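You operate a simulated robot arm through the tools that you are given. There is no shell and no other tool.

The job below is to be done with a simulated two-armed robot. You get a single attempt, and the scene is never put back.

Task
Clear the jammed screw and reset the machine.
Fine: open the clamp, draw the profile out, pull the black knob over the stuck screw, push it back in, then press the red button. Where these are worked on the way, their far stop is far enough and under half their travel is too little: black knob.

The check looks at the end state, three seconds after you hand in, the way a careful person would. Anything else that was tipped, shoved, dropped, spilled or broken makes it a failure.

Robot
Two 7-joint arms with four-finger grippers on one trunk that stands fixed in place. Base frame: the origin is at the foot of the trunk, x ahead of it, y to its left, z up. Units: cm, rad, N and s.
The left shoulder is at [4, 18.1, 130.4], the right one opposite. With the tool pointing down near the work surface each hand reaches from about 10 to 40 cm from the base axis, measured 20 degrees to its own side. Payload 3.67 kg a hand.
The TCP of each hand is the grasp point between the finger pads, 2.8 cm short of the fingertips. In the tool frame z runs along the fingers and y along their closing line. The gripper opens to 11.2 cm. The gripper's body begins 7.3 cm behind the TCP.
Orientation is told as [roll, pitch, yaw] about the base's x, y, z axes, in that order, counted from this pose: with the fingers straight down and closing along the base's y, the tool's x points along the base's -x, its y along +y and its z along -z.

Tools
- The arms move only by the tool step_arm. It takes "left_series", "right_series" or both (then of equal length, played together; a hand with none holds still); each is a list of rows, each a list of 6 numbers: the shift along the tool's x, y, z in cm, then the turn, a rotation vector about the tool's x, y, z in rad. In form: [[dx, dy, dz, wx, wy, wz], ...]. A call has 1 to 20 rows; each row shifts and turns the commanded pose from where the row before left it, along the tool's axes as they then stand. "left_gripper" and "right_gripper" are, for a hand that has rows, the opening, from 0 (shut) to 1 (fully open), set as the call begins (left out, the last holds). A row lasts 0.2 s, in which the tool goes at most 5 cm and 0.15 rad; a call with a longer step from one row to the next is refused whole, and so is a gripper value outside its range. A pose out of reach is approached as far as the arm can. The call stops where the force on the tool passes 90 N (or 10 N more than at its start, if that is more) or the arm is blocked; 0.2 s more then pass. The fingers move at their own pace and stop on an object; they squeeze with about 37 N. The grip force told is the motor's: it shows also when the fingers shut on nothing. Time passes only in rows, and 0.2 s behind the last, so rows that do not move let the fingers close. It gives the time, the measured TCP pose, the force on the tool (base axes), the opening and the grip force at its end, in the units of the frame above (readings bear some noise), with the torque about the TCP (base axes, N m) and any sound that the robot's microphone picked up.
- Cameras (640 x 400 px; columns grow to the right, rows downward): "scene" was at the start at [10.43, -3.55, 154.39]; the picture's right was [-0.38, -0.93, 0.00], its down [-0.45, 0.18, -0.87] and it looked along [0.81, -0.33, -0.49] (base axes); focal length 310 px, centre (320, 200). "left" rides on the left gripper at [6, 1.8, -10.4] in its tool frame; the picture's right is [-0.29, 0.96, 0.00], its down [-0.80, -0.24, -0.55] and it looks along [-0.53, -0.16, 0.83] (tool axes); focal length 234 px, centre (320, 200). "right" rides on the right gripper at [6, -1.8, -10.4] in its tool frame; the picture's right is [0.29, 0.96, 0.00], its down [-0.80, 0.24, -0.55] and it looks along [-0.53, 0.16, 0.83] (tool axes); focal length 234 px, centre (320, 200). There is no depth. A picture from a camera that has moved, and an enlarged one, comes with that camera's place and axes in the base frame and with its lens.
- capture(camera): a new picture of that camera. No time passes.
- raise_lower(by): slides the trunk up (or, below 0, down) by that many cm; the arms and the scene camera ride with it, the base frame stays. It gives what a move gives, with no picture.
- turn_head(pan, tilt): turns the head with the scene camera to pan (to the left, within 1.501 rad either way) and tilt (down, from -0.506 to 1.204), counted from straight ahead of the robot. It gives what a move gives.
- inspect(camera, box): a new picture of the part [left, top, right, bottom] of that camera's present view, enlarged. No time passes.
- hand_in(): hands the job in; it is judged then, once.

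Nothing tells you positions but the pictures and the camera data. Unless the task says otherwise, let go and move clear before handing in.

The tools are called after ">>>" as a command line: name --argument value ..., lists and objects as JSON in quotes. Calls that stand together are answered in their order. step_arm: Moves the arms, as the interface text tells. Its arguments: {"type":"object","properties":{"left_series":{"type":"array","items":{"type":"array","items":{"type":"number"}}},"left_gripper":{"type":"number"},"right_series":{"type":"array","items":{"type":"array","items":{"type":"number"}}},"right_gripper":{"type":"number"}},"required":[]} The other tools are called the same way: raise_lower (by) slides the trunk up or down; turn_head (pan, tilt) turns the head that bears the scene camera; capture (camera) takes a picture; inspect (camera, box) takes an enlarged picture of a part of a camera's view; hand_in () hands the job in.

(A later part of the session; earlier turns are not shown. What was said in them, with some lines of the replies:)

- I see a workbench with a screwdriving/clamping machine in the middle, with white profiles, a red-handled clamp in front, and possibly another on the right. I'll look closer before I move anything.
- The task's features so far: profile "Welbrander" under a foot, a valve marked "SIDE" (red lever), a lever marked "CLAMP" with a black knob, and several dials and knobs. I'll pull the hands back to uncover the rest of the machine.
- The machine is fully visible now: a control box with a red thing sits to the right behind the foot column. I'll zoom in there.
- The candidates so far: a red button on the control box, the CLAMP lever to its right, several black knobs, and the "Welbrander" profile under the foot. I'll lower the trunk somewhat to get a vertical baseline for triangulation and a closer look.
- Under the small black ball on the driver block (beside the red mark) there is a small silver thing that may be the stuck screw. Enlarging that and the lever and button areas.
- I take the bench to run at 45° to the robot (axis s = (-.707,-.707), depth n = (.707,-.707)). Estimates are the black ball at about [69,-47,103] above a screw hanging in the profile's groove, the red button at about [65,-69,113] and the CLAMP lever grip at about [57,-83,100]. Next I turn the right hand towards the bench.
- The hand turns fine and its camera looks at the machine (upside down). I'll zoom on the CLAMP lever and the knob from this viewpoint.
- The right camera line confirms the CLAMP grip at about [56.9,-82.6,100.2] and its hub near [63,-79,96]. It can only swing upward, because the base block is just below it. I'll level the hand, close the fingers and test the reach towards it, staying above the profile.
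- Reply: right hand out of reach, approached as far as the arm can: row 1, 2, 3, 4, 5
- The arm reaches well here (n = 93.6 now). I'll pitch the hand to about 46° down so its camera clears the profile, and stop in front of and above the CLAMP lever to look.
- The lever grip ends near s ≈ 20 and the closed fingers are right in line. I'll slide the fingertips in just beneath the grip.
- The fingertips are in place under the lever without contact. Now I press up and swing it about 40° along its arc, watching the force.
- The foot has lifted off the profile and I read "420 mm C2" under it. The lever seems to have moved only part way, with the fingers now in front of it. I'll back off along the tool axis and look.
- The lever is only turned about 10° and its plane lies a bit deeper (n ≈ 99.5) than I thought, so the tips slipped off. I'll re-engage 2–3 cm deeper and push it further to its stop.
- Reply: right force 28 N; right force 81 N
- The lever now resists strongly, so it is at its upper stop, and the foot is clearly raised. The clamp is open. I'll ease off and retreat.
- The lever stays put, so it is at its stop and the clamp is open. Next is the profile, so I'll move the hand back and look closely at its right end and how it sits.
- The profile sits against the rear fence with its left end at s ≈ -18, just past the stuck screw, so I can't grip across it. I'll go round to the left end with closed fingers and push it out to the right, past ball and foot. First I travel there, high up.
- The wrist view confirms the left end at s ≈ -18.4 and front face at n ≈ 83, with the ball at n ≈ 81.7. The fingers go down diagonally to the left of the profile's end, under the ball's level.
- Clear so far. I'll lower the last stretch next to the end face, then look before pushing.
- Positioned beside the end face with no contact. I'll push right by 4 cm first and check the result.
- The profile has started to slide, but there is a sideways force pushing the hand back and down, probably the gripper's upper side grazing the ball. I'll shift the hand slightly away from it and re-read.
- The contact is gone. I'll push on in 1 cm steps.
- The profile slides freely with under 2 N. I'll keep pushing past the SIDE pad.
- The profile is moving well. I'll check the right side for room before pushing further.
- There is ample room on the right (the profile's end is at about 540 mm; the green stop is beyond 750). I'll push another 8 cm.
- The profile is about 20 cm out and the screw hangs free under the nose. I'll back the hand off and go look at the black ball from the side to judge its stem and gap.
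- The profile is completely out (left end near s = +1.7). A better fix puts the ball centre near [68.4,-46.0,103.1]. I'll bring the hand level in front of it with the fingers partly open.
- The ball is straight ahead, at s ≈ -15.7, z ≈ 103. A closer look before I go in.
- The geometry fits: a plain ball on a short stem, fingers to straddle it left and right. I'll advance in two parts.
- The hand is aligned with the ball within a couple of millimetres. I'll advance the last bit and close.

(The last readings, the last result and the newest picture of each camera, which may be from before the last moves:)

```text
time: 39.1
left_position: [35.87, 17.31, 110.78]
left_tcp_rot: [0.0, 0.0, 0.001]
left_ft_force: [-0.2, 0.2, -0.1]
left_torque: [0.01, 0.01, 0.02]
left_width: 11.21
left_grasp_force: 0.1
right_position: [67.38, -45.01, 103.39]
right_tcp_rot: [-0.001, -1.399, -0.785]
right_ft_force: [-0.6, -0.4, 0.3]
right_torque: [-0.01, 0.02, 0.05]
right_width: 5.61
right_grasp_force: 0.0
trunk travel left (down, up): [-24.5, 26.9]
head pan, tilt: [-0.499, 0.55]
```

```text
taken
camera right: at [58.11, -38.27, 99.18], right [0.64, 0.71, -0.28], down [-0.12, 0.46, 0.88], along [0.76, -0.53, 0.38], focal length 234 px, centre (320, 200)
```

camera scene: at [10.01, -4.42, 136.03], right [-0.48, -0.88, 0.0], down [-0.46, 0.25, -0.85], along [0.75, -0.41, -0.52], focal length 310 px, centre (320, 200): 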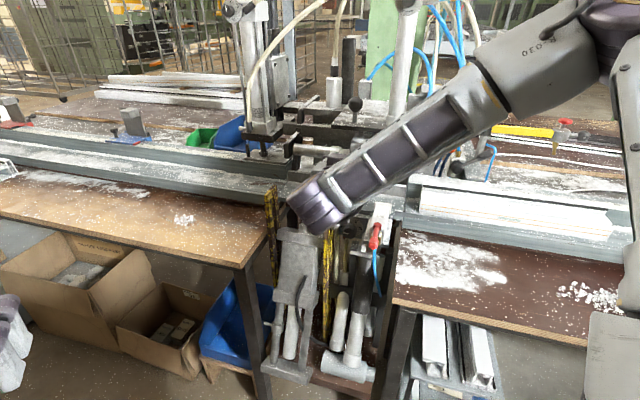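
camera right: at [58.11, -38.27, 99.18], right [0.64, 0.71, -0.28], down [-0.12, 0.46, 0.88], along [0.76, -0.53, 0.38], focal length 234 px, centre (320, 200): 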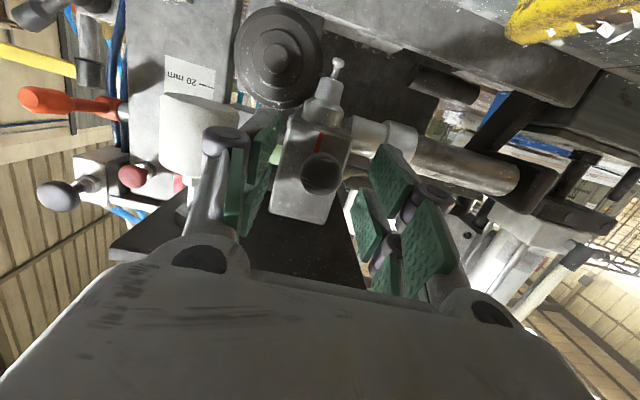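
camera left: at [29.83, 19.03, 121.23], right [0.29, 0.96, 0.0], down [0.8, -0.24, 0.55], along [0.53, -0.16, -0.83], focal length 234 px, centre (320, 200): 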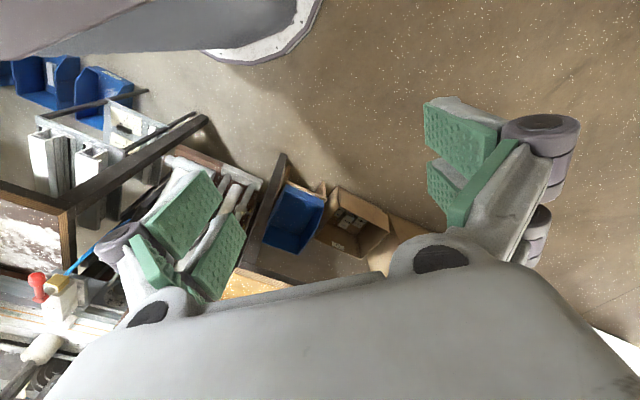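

The ball sits between the pads just ahead of the TCP, as intended. Closing.

>>> step_arm --right_series '[[0, 0, 0, 0, 0, 0], [0, 0, 0, 0, 0, 0], [0, 0, 0, 0, 0, 0]]' --right_gripper 0

>>> capture --camera "right"

```text
time: 39.9
left_position: [35.9, 17.3, 110.72]
left_tcp_rot: [-0.002, 0.001, 0.002]
left_ft_force: [1.0, -0.4, 0.3]
left_torque: [-0.03, 0.03, -0.02]
left_width: 11.2
left_grasp_force: 0.1
right_position: [67.42, -44.87, 103.31]
right_tcp_rot: [-0.001, -1.401, -0.785]
right_ft_force: [2.3, 1.2, -0.6]
right_torque: [0.02, 0.0, 0.09]
right_width: 2.01
right_grasp_force: 45.2
trunk travel left (down, up): [-24.5, 26.9]
head pan, tilt: [-0.499, 0.55]
```

```text
taken
camera right: at [58.12, -38.21, 99.18], right [0.64, 0.71, -0.28], down [-0.12, 0.46, 0.88], along [0.76, -0.53, 0.38], focal length 234 px, centre (320, 200)
```

right: 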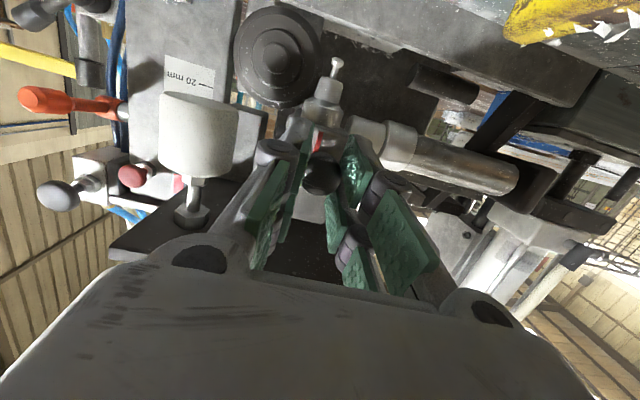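

The ball is gripped (2.0 cm, 45 N). I pull straight out from the block face in small steps.

>>> step_arm --right_series '[[0.085, 0, -0.49, 0, 0, 0], [0.085, 0, -0.49, 0, 0, 0], [0.085, 0, -0.49, 0, 0, 0], [0.085, 0, -0.49, 0, 0, 0]]'

>>> capture --camera "right"

```text
time: 40.9
left_position: [36.1, 17.14, 110.67]
left_tcp_rot: [0.0, 0.004, 0.002]
left_ft_force: [0.3, -0.8, 0.7]
left_torque: [0.0, 0.0, -0.03]
left_width: 11.19
left_grasp_force: 0.1
right_position: [66.21, -43.74, 103.46]
right_tcp_rot: [0.004, -1.4, -0.791]
right_ft_force: [20.5, -6.8, -0.6]
right_torque: [0.17, 0.0, 0.22]
right_width: 2.01
right_grasp_force: 45.0
trunk travel left (down, up): [-24.5, 26.9]
head pan, tilt: [-0.499, 0.55]
```

```text
taken
camera right: at [56.95, -37.02, 99.17], right [0.64, 0.71, -0.28], down [-0.12, 0.46, 0.88], along [0.76, -0.53, 0.38], focal length 234 px, centre (320, 200)
```

right: 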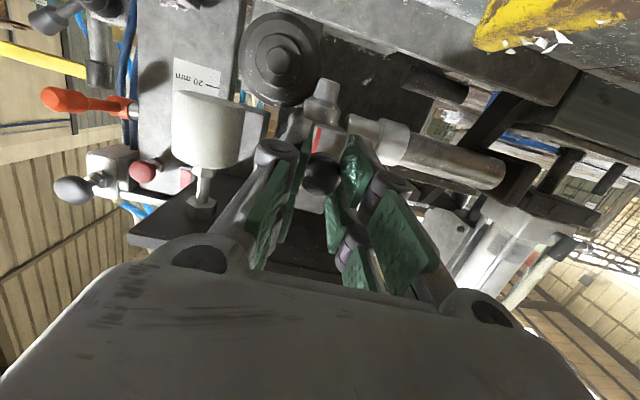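

The screw is gone from the nose, so it has dropped. I pull a little further until the far stop is felt.

>>> step_arm --right_series '[[0.07, 0, -0.4, 0, 0, 0], [0.07, 0, -0.4, 0, 0, 0], [0.07, 0, -0.4, 0, 0, 0]]'

>>> capture --camera "right"

```text
time: 41.7
left_position: [35.82, 17.16, 110.73]
left_tcp_rot: [0.001, 0.003, 0.002]
left_ft_force: [-0.8, -0.1, 0.9]
left_torque: [-0.05, -0.02, -0.04]
left_width: 11.21
left_grasp_force: 0.1
right_position: [65.19, -42.78, 103.45]
right_tcp_rot: [0.012, -1.401, -0.797]
right_ft_force: [65.4, -35.3, 0.9]
right_torque: [-0.59, -0.79, 0.51]
right_width: 1.9
right_grasp_force: 44.2
trunk travel left (down, up): [-24.5, 26.9]
head pan, tilt: [-0.499, 0.55]
```

```text
taken
camera right: at [55.91, -35.99, 99.28], right [0.64, 0.71, -0.28], down [-0.12, 0.46, 0.88], along [0.76, -0.53, 0.38], focal length 234 px, centre (320, 200)
```

right: 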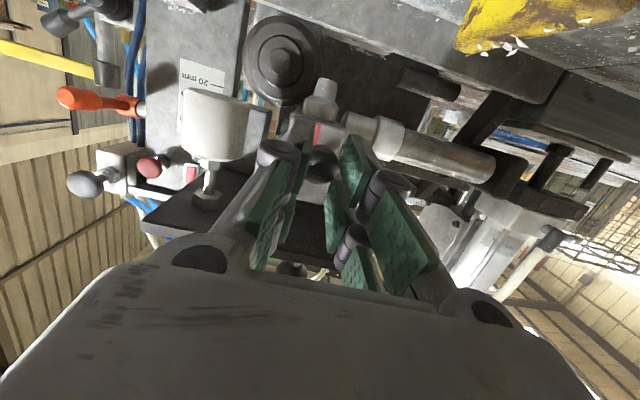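

The force rose to about 74 N and the ball begins to slip in the pads, so this is the far stop. Now I push it back in along the same line.

>>> step_arm --right_series '[[-0.085, 0, 0.49, 0, 0, 0], [-0.085, 0, 0.49, 0, 0, 0], [-0.085, 0, 0.49, 0, 0, 0], [-0.085, 0, 0.49, 0, 0, 0], [-0.085, 0, 0.49, 0, 0, 0], [-0.085, 0, 0.49, 0, 0, 0]]'

>>> capture --camera "right"

```text
time: 43.1
left_position: [35.19, 17.75, 110.93]
left_tcp_rot: [-0.006, -0.005, 0.001]
left_ft_force: [1.1, 0.1, -0.8]
left_torque: [0.0, 0.02, -0.01]
left_width: 11.2
left_grasp_force: 0.0
right_position: [66.33, -43.79, 103.64]
right_tcp_rot: [-0.013, -1.4, -0.762]
right_ft_force: [-54.2, 47.0, -3.8]
right_torque: [0.58, -0.16, -0.15]
right_width: 0.59
right_grasp_force: 36.2
trunk travel left (down, up): [-24.5, 26.9]
head pan, tilt: [-0.499, 0.55]
```

```text
taken
camera right: at [57.09, -37.32, 99.52], right [0.64, 0.72, -0.29], down [-0.12, 0.46, 0.88], along [0.76, -0.52, 0.38], focal length 234 px, centre (320, 200)
```

right: 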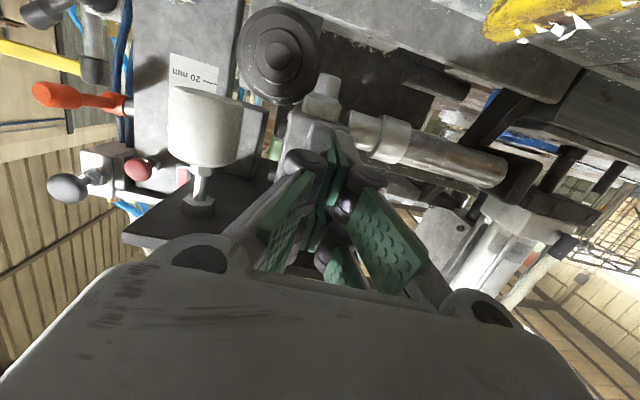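

The fingers have slipped off in front of the ball and are pressing it against its inner stop (about 70 N). I'll back off and check the ball sits where it started.

>>> step_arm --right_series '[[0.085, 0, -0.5, 0, 0, 0], [0.17, 0, -1, 0, 0, 0], [0.17, 0, -1.5, 0, 0, 0], [0, 0, -2, 0, 0, 0], [0, 0, -2, 0, 0, 0]]'

>>> capture --camera "right"

>>> inspect --camera "right" --box '[256, 40, 416, 200]'

```text
time: 44.3
left_position: [35.99, 17.27, 110.83]
left_tcp_rot: [0.0, 0.0, 0.002]
left_ft_force: [0.0, 0.0, -0.7]
left_torque: [0.01, -0.02, 0.04]
left_width: 11.19
left_grasp_force: 0.1
right_position: [62.27, -39.87, 104.03]
right_tcp_rot: [0.003, -1.401, -0.792]
right_ft_force: [0.0, -0.5, 0.3]
right_torque: [-0.01, 0.03, -0.03]
right_width: 0.0
right_grasp_force: 35.9
trunk travel left (down, up): [-24.5, 26.9]
head pan, tilt: [-0.499, 0.55]
```

```text
taken
camera right: at [53.07, -33.28, 99.98], right [0.64, 0.71, -0.28], down [-0.12, 0.46, 0.88], along [0.76, -0.53, 0.38], focal length 234 px, centre (320, 200)
```

right: 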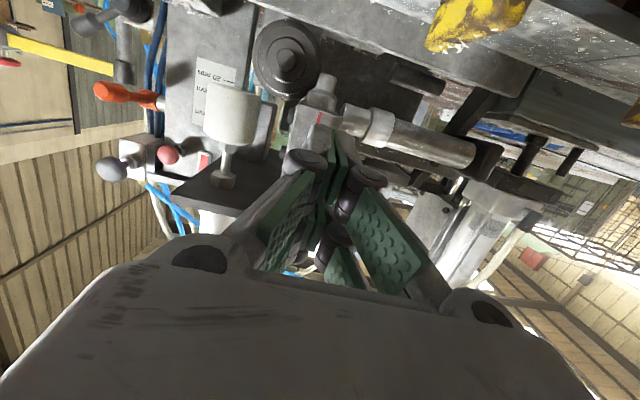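

```text
2.50 times, centred on (336, 120) of right
camera zoom: at [53.07, -33.28, 99.98], right [0.64, 0.71, -0.28], down [-0.12, 0.46, 0.88], along [0.76, -0.53, 0.38], focal length 585 px, centre (280, 400)
```

zoom: 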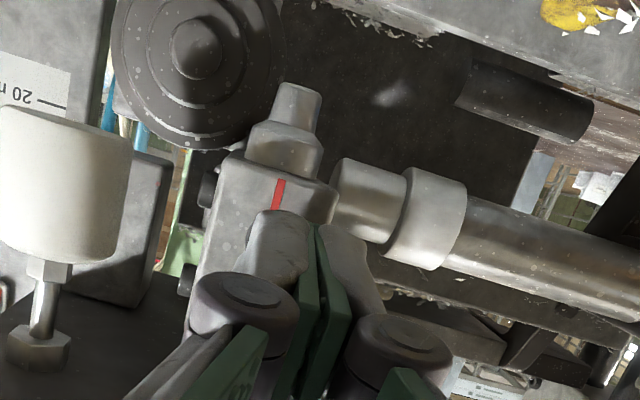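

Fingers hide the ball now. I'll move the hand up and right towards the red button's height, which clears the scene camera's view of the ball.

>>> step_arm --right_series '[[-2, 0, -0.5, 0, 0, 0], [-2, -1, -0.5, 0, 0, 0], [-2, -2.5, -0.5, 0, 0, 0], [-2, -3, -0.3, 0, 0, 0], [-1, -3, 0, 0, 0, 0], [0, -3, 0, 0, 0, 0], [0, -3, 0, 0, 0, 0], [0, -3, 0, 0, 0, 0]]'

>>> capture --camera "scene"

>>> inspect --camera "scene" --box '[330, 140, 394, 180]'

>>> capture --camera "right"

```text
time: 46.1
left_position: [35.79, 17.19, 110.8]
left_tcp_rot: [-0.001, 0.0, 0.003]
left_ft_force: [-0.5, 0.3, 0.1]
left_torque: [-0.02, -0.03, 0.01]
left_width: 11.21
left_grasp_force: 0.0
right_position: [48.99, -52.8, 113.33]
right_tcp_rot: [0.006, -1.4, -0.789]
right_ft_force: [-0.1, -0.2, -0.2]
right_torque: [0.02, -0.01, 0.01]
right_width: 0.0
right_grasp_force: 35.8
trunk travel left (down, up): [-24.5, 26.9]
head pan, tilt: [-0.499, 0.55]
```

```text
taken
camera scene: at [9.78, -4.45, 136.05], right [-0.48, -0.88, 0.0], down [-0.46, 0.25, -0.85], along [0.75, -0.41, -0.52], focal length 310 px, centre (320, 200)
```

scene: 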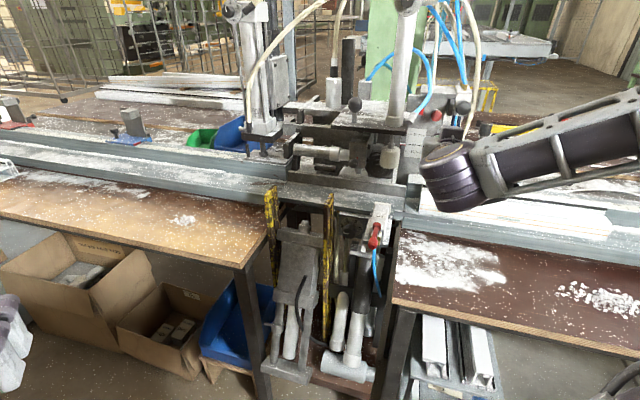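

```text
10.00 times, centred on (362, 160) of scene
camera zoom: at [9.78, -4.45, 136.05], right [-0.48, -0.88, 0.0], down [-0.46, 0.25, -0.85], along [0.75, -0.41, -0.52], focal length 3105 px, centre (-100, 600)
```

zoom: 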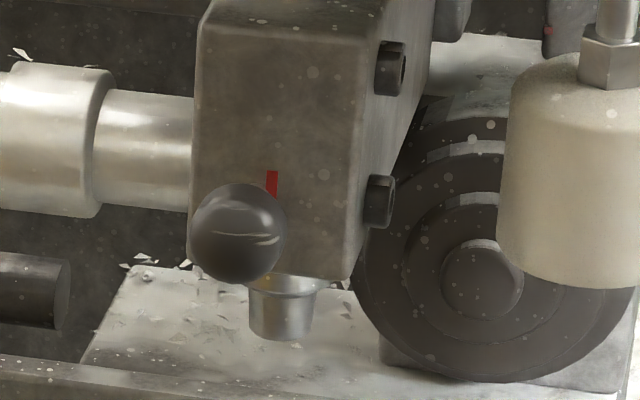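

```text
taken
camera right: at [39.61, -46.18, 109.17], right [0.64, 0.71, -0.28], down [-0.12, 0.46, 0.88], along [0.76, -0.53, 0.38], focal length 234 px, centre (320, 200)
```

right: 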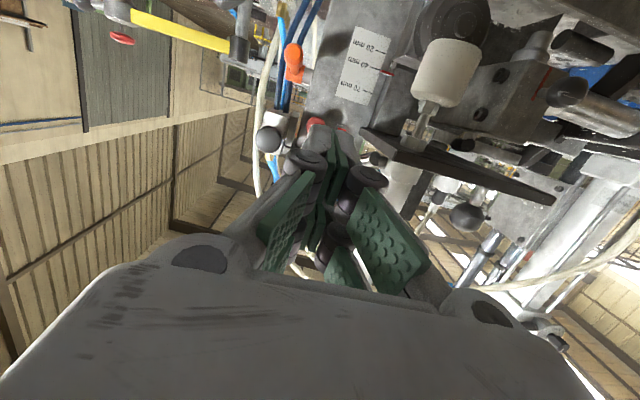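

The ball sits exactly where it was relative to the red mark and the screw is gone. Next is the red button at about [64.6,-68.2,112.9]; I yaw the hand slightly so its body stays clear of the blue hose, and line up in front of it.

>>> step_arm --right_series '[[0, 0, 0, -0.123, 0, -0.021], [0, 0, 0, -0.123, 0, -0.021], [-0.5, -0.9, 2.5, 0, 0, 0], [-0.5, -0.9, 2.5, 0, 0, 0], [-0.5, -0.9, 2.5, 0, 0, 0], [-0.5, -0.9, 2.5, 0, 0, 0], [-0.5, -0.9, 2, 0, 0, 0], [-0.6, -0.8, 1.5, 0, 0, 0]]'

>>> capture --camera "right"

>>> inspect --camera "scene" --box '[370, 80, 498, 160]'

```text
time: 47.9
left_position: [35.92, 17.18, 110.79]
left_tcp_rot: [0.001, 0.0, 0.001]
left_ft_force: [-0.7, 0.2, 0.3]
left_torque: [0.01, 0.01, -0.03]
left_width: 11.18
left_grasp_force: 0.1
right_position: [58.2, -64.48, 114.13]
right_tcp_rot: [0.004, -1.4, -0.538]
right_ft_force: [0.2, 0.4, 0.2]
right_torque: [0.01, -0.01, 0.02]
right_width: 0.0
right_grasp_force: 35.7
trunk travel left (down, up): [-24.5, 26.9]
head pan, tilt: [-0.499, 0.55]
```

```text
taken
camera right: at [47.59, -60.28, 109.94], right [0.45, 0.85, -0.28], down [-0.23, 0.42, 0.88], along [0.86, -0.33, 0.38], focal length 234 px, centre (320, 200)
```

right: 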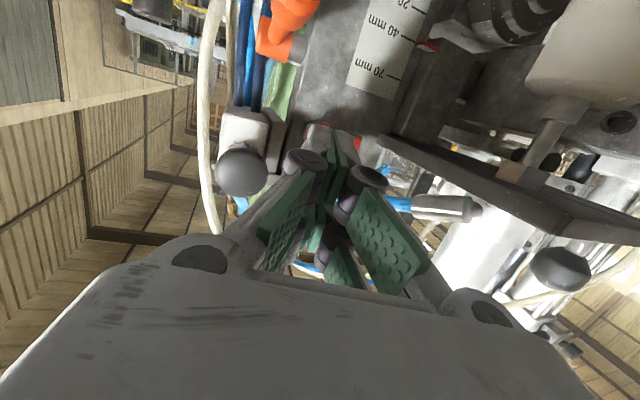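

```text
5.00 times, centred on (434, 120) of scene
camera zoom: at [9.94, -4.44, 136.03], right [-0.48, -0.88, 0.0], down [-0.46, 0.25, -0.85], along [0.75, -0.41, -0.52], focal length 1552 px, centre (-250, 600)
```

zoom: 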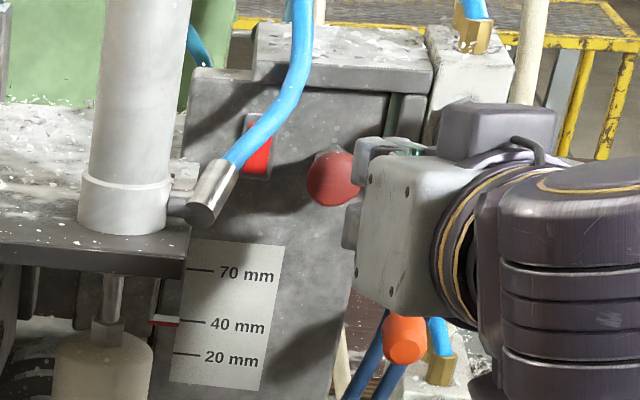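

The fingertips are on the line to the button, which is about 4.7 cm ahead. I go forward and press in small steps.

>>> step_arm --right_series '[[0, 0, 1.5, 0, 0, 0], [0, 0, 1.5, 0, 0, 0], [0, 0, 0.8, 0, 0, 0]]'

>>> inspect --camera "scene" --box '[370, 80, 498, 160]'

>>> inspect --camera "right" --box '[220, 60, 420, 185]'

```text
time: 48.7
left_position: [35.94, 17.24, 110.78]
left_tcp_rot: [0.001, 0.001, 0.001]
left_ft_force: [0.0, -0.3, 0.4]
left_torque: [-0.02, -0.01, 0.0]
left_width: 11.21
left_grasp_force: 0.0
right_position: [61.28, -66.27, 113.3]
right_tcp_rot: [0.007, -1.4, -0.545]
right_ft_force: [0.2, 0.2, -0.7]
right_torque: [0.01, -0.02, -0.02]
right_width: 0.01
right_grasp_force: 35.7
trunk travel left (down, up): [-24.5, 26.9]
head pan, tilt: [-0.499, 0.55]
```

```text
5.00 times, centred on (434, 120) of scene
camera zoom: at [9.91, -4.4, 136.04], right [-0.48, -0.88, 0.0], down [-0.46, 0.25, -0.85], along [0.75, -0.41, -0.52], focal length 1552 px, centre (-250, 600)
```

zoom: 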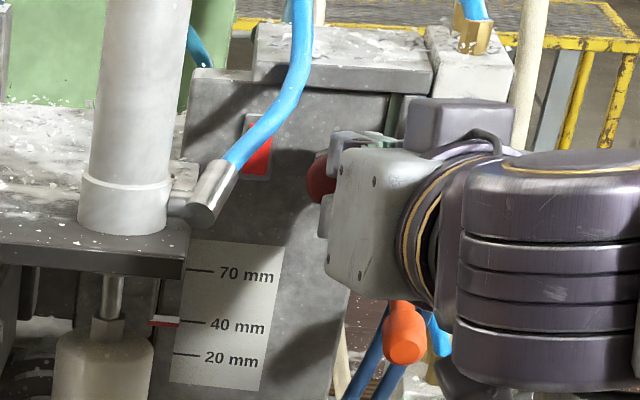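

```text
3.20 times, centred on (320, 122) of right
camera zoom: at [50.73, -62.12, 109.28], right [0.45, 0.85, -0.28], down [-0.23, 0.42, 0.88], along [0.86, -0.33, 0.38], focal length 749 px, centre (320, 448)
```

zoom: 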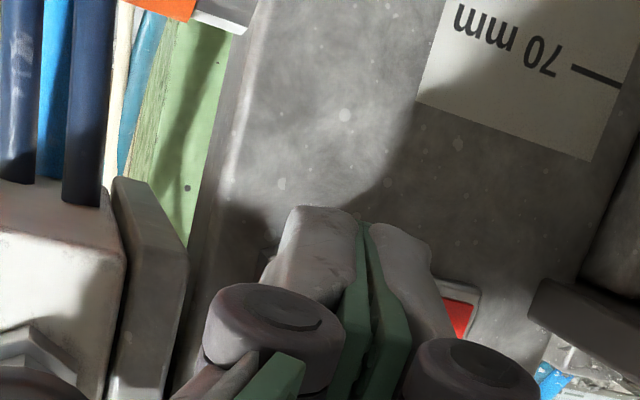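

The fingertips cover the button centrally. Pressing in 4 mm steps.

>>> step_arm --right_series '[[0, 0, 0.4, 0, 0, 0], [0, 0, 0.4, 0, 0, 0], [0, 0, 0.4, 0, 0, 0], [0, 0, 0.3, 0, 0, 0]]'

>>> inspect --camera "scene" --box '[370, 80, 498, 160]'

```text
time: 49.7
left_position: [35.77, 17.25, 110.74]
left_tcp_rot: [-0.001, 0.0, -0.001]
left_ft_force: [0.2, -0.3, -0.6]
left_torque: [0.02, -0.02, 0.0]
left_width: 11.19
left_grasp_force: 0.1
right_position: [62.54, -67.15, 113.21]
right_tcp_rot: [0.009, -1.403, -0.542]
right_ft_force: [-6.3, 0.7, 0.0]
right_torque: [0.02, 0.0, -0.1]
right_width: 0.0
right_grasp_force: 35.4
trunk travel left (down, up): [-24.5, 26.9]
head pan, tilt: [-0.499, 0.55]
heard: click
```

```text
5.00 times, centred on (434, 120) of scene
camera zoom: at [9.77, -4.37, 136.05], right [-0.48, -0.88, 0.0], down [-0.46, 0.25, -0.85], along [0.75, -0.41, -0.52], focal length 1552 px, centre (-250, 600)
```

zoom: 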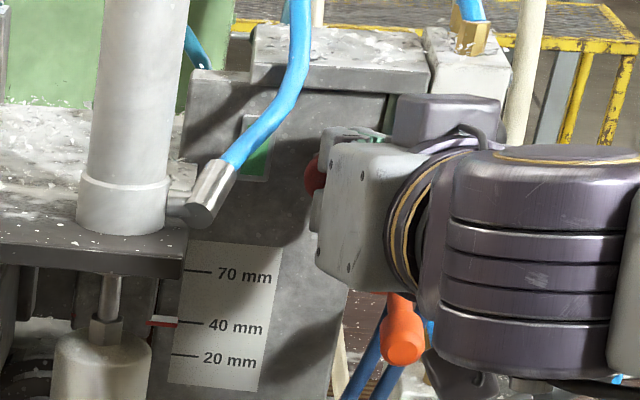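

A click was heard and the indicator lamp beside the button turned from red to green, so the machine is reset. I'll back straight away and check everything.

>>> step_arm --right_series '[[0, 0, -1, 0, 0, 0], [0, 0, -2, 0, 0, 0], [0, 0, -3, 0, 0, 0], [0, 0, -3, 0, 0, 0], [0, 0, -3, 0, 0, 0], [-0.5, -1, -3, 0, 0, 0], [-0.5, -2, -3, 0, 0, 0], [-0.5, -3, -2, 0, 0, 0], [0, -3, 0, 0, 0, 0], [0, -3, 0, 0, 0, 0]]'

>>> capture --camera "scene"

>>> inspect --camera "scene" --box '[320, 90, 480, 190]'

>>> inspect --camera "scene" --box '[280, 140, 440, 240]'

>>> inspect --camera "scene" --box '[400, 140, 640, 290]'

```text
time: 51.9
left_position: [35.74, 17.3, 110.81]
left_tcp_rot: [0.001, 0.0, 0.001]
left_ft_force: [0.3, -0.5, 0.0]
left_torque: [-0.01, -0.03, -0.01]
left_width: 11.2
left_grasp_force: 0.1
right_position: [39.7, -67.5, 118.13]
right_tcp_rot: [0.006, -1.403, -0.543]
right_ft_force: [-0.2, 0.0, 0.7]
right_torque: [0.01, -0.02, 0.01]
right_width: 0.0
right_grasp_force: 36.0
trunk travel left (down, up): [-24.5, 26.9]
head pan, tilt: [-0.499, 0.55]
```

```text
taken
camera scene: at [9.8, -4.43, 136.04], right [-0.48, -0.88, 0.0], down [-0.46, 0.25, -0.85], along [0.75, -0.41, -0.52], focal length 310 px, centre (320, 200)
```

scene: 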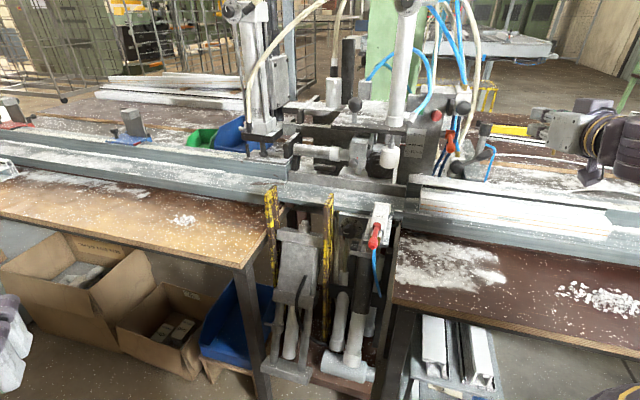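

```text
4.00 times, centred on (400, 140) of scene
camera zoom: at [9.8, -4.43, 136.04], right [-0.48, -0.88, 0.0], down [-0.46, 0.25, -0.85], along [0.75, -0.41, -0.52], focal length 1242 px, centre (0, 440)
```

zoom: 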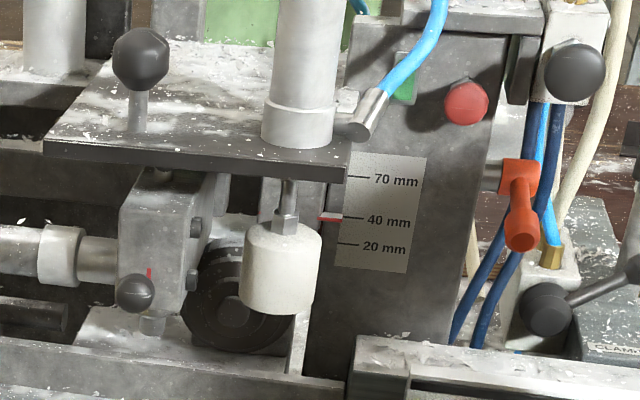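

```text
4.00 times, centred on (360, 190) of scene
camera zoom: at [9.8, -4.43, 136.04], right [-0.48, -0.88, 0.0], down [-0.46, 0.25, -0.85], along [0.75, -0.41, -0.52], focal length 1242 px, centre (160, 240)
```

zoom: 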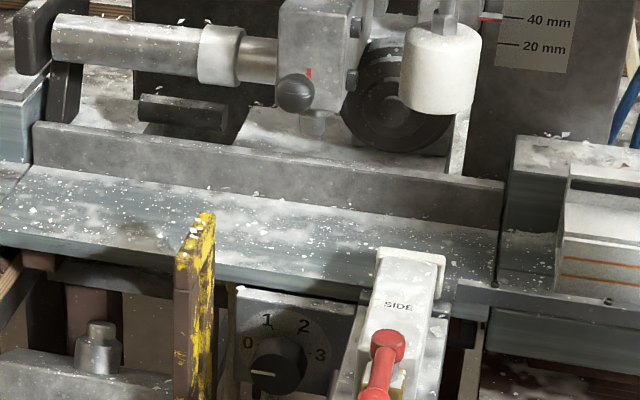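

```text
2.67 times, centred on (520, 215) of scene
camera zoom: at [9.8, -4.43, 136.04], right [-0.48, -0.88, 0.0], down [-0.46, 0.25, -0.85], along [0.75, -0.41, -0.52], focal length 828 px, centre (-213, 160)
```

zoom: 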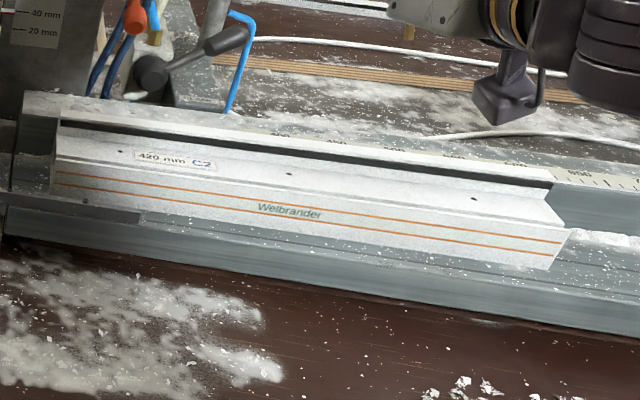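

The lamp is green, the clamp is up, the profile is drawn out, the knob is back in, the screw is gone, and nothing else has moved. Both hands are clear, so I'm handing in.

>>> hand_in

```text
The job is handed in.
```

The jammed screw is cleared and the machine is reset; the lamp beside the red button turned from red to green. I've handed the job in, but no result has come back yet.

- **Clamp:** The CLAMP lever is up at its stop and the foot is well clear of where the profile lay. My first push slipped off the lever partway. A second, deeper push met firm resistance with no further movement.
- **Profile:** I pushed the 420 mm profile about 20 cm to the right from its left end. That takes it fully out from under the foot and the screw nose. The SIDE clamp was left alone.
- **Black knob:** I pulled it until it hit its far stop, and the screw dropped out of the nose partway. I then pushed it back in, and it sits where it started against the red mark. I did not see where the screw landed.
- **Red button:** One press gave an audible click, and the lamp changed.

While I was pushing the profile, the gripper rubbed against something, most likely the black knob, with about 18 N. I backed off and carried on. In the final pictures nothing else looked moved or damaged, and both hands were clear before I handed in.
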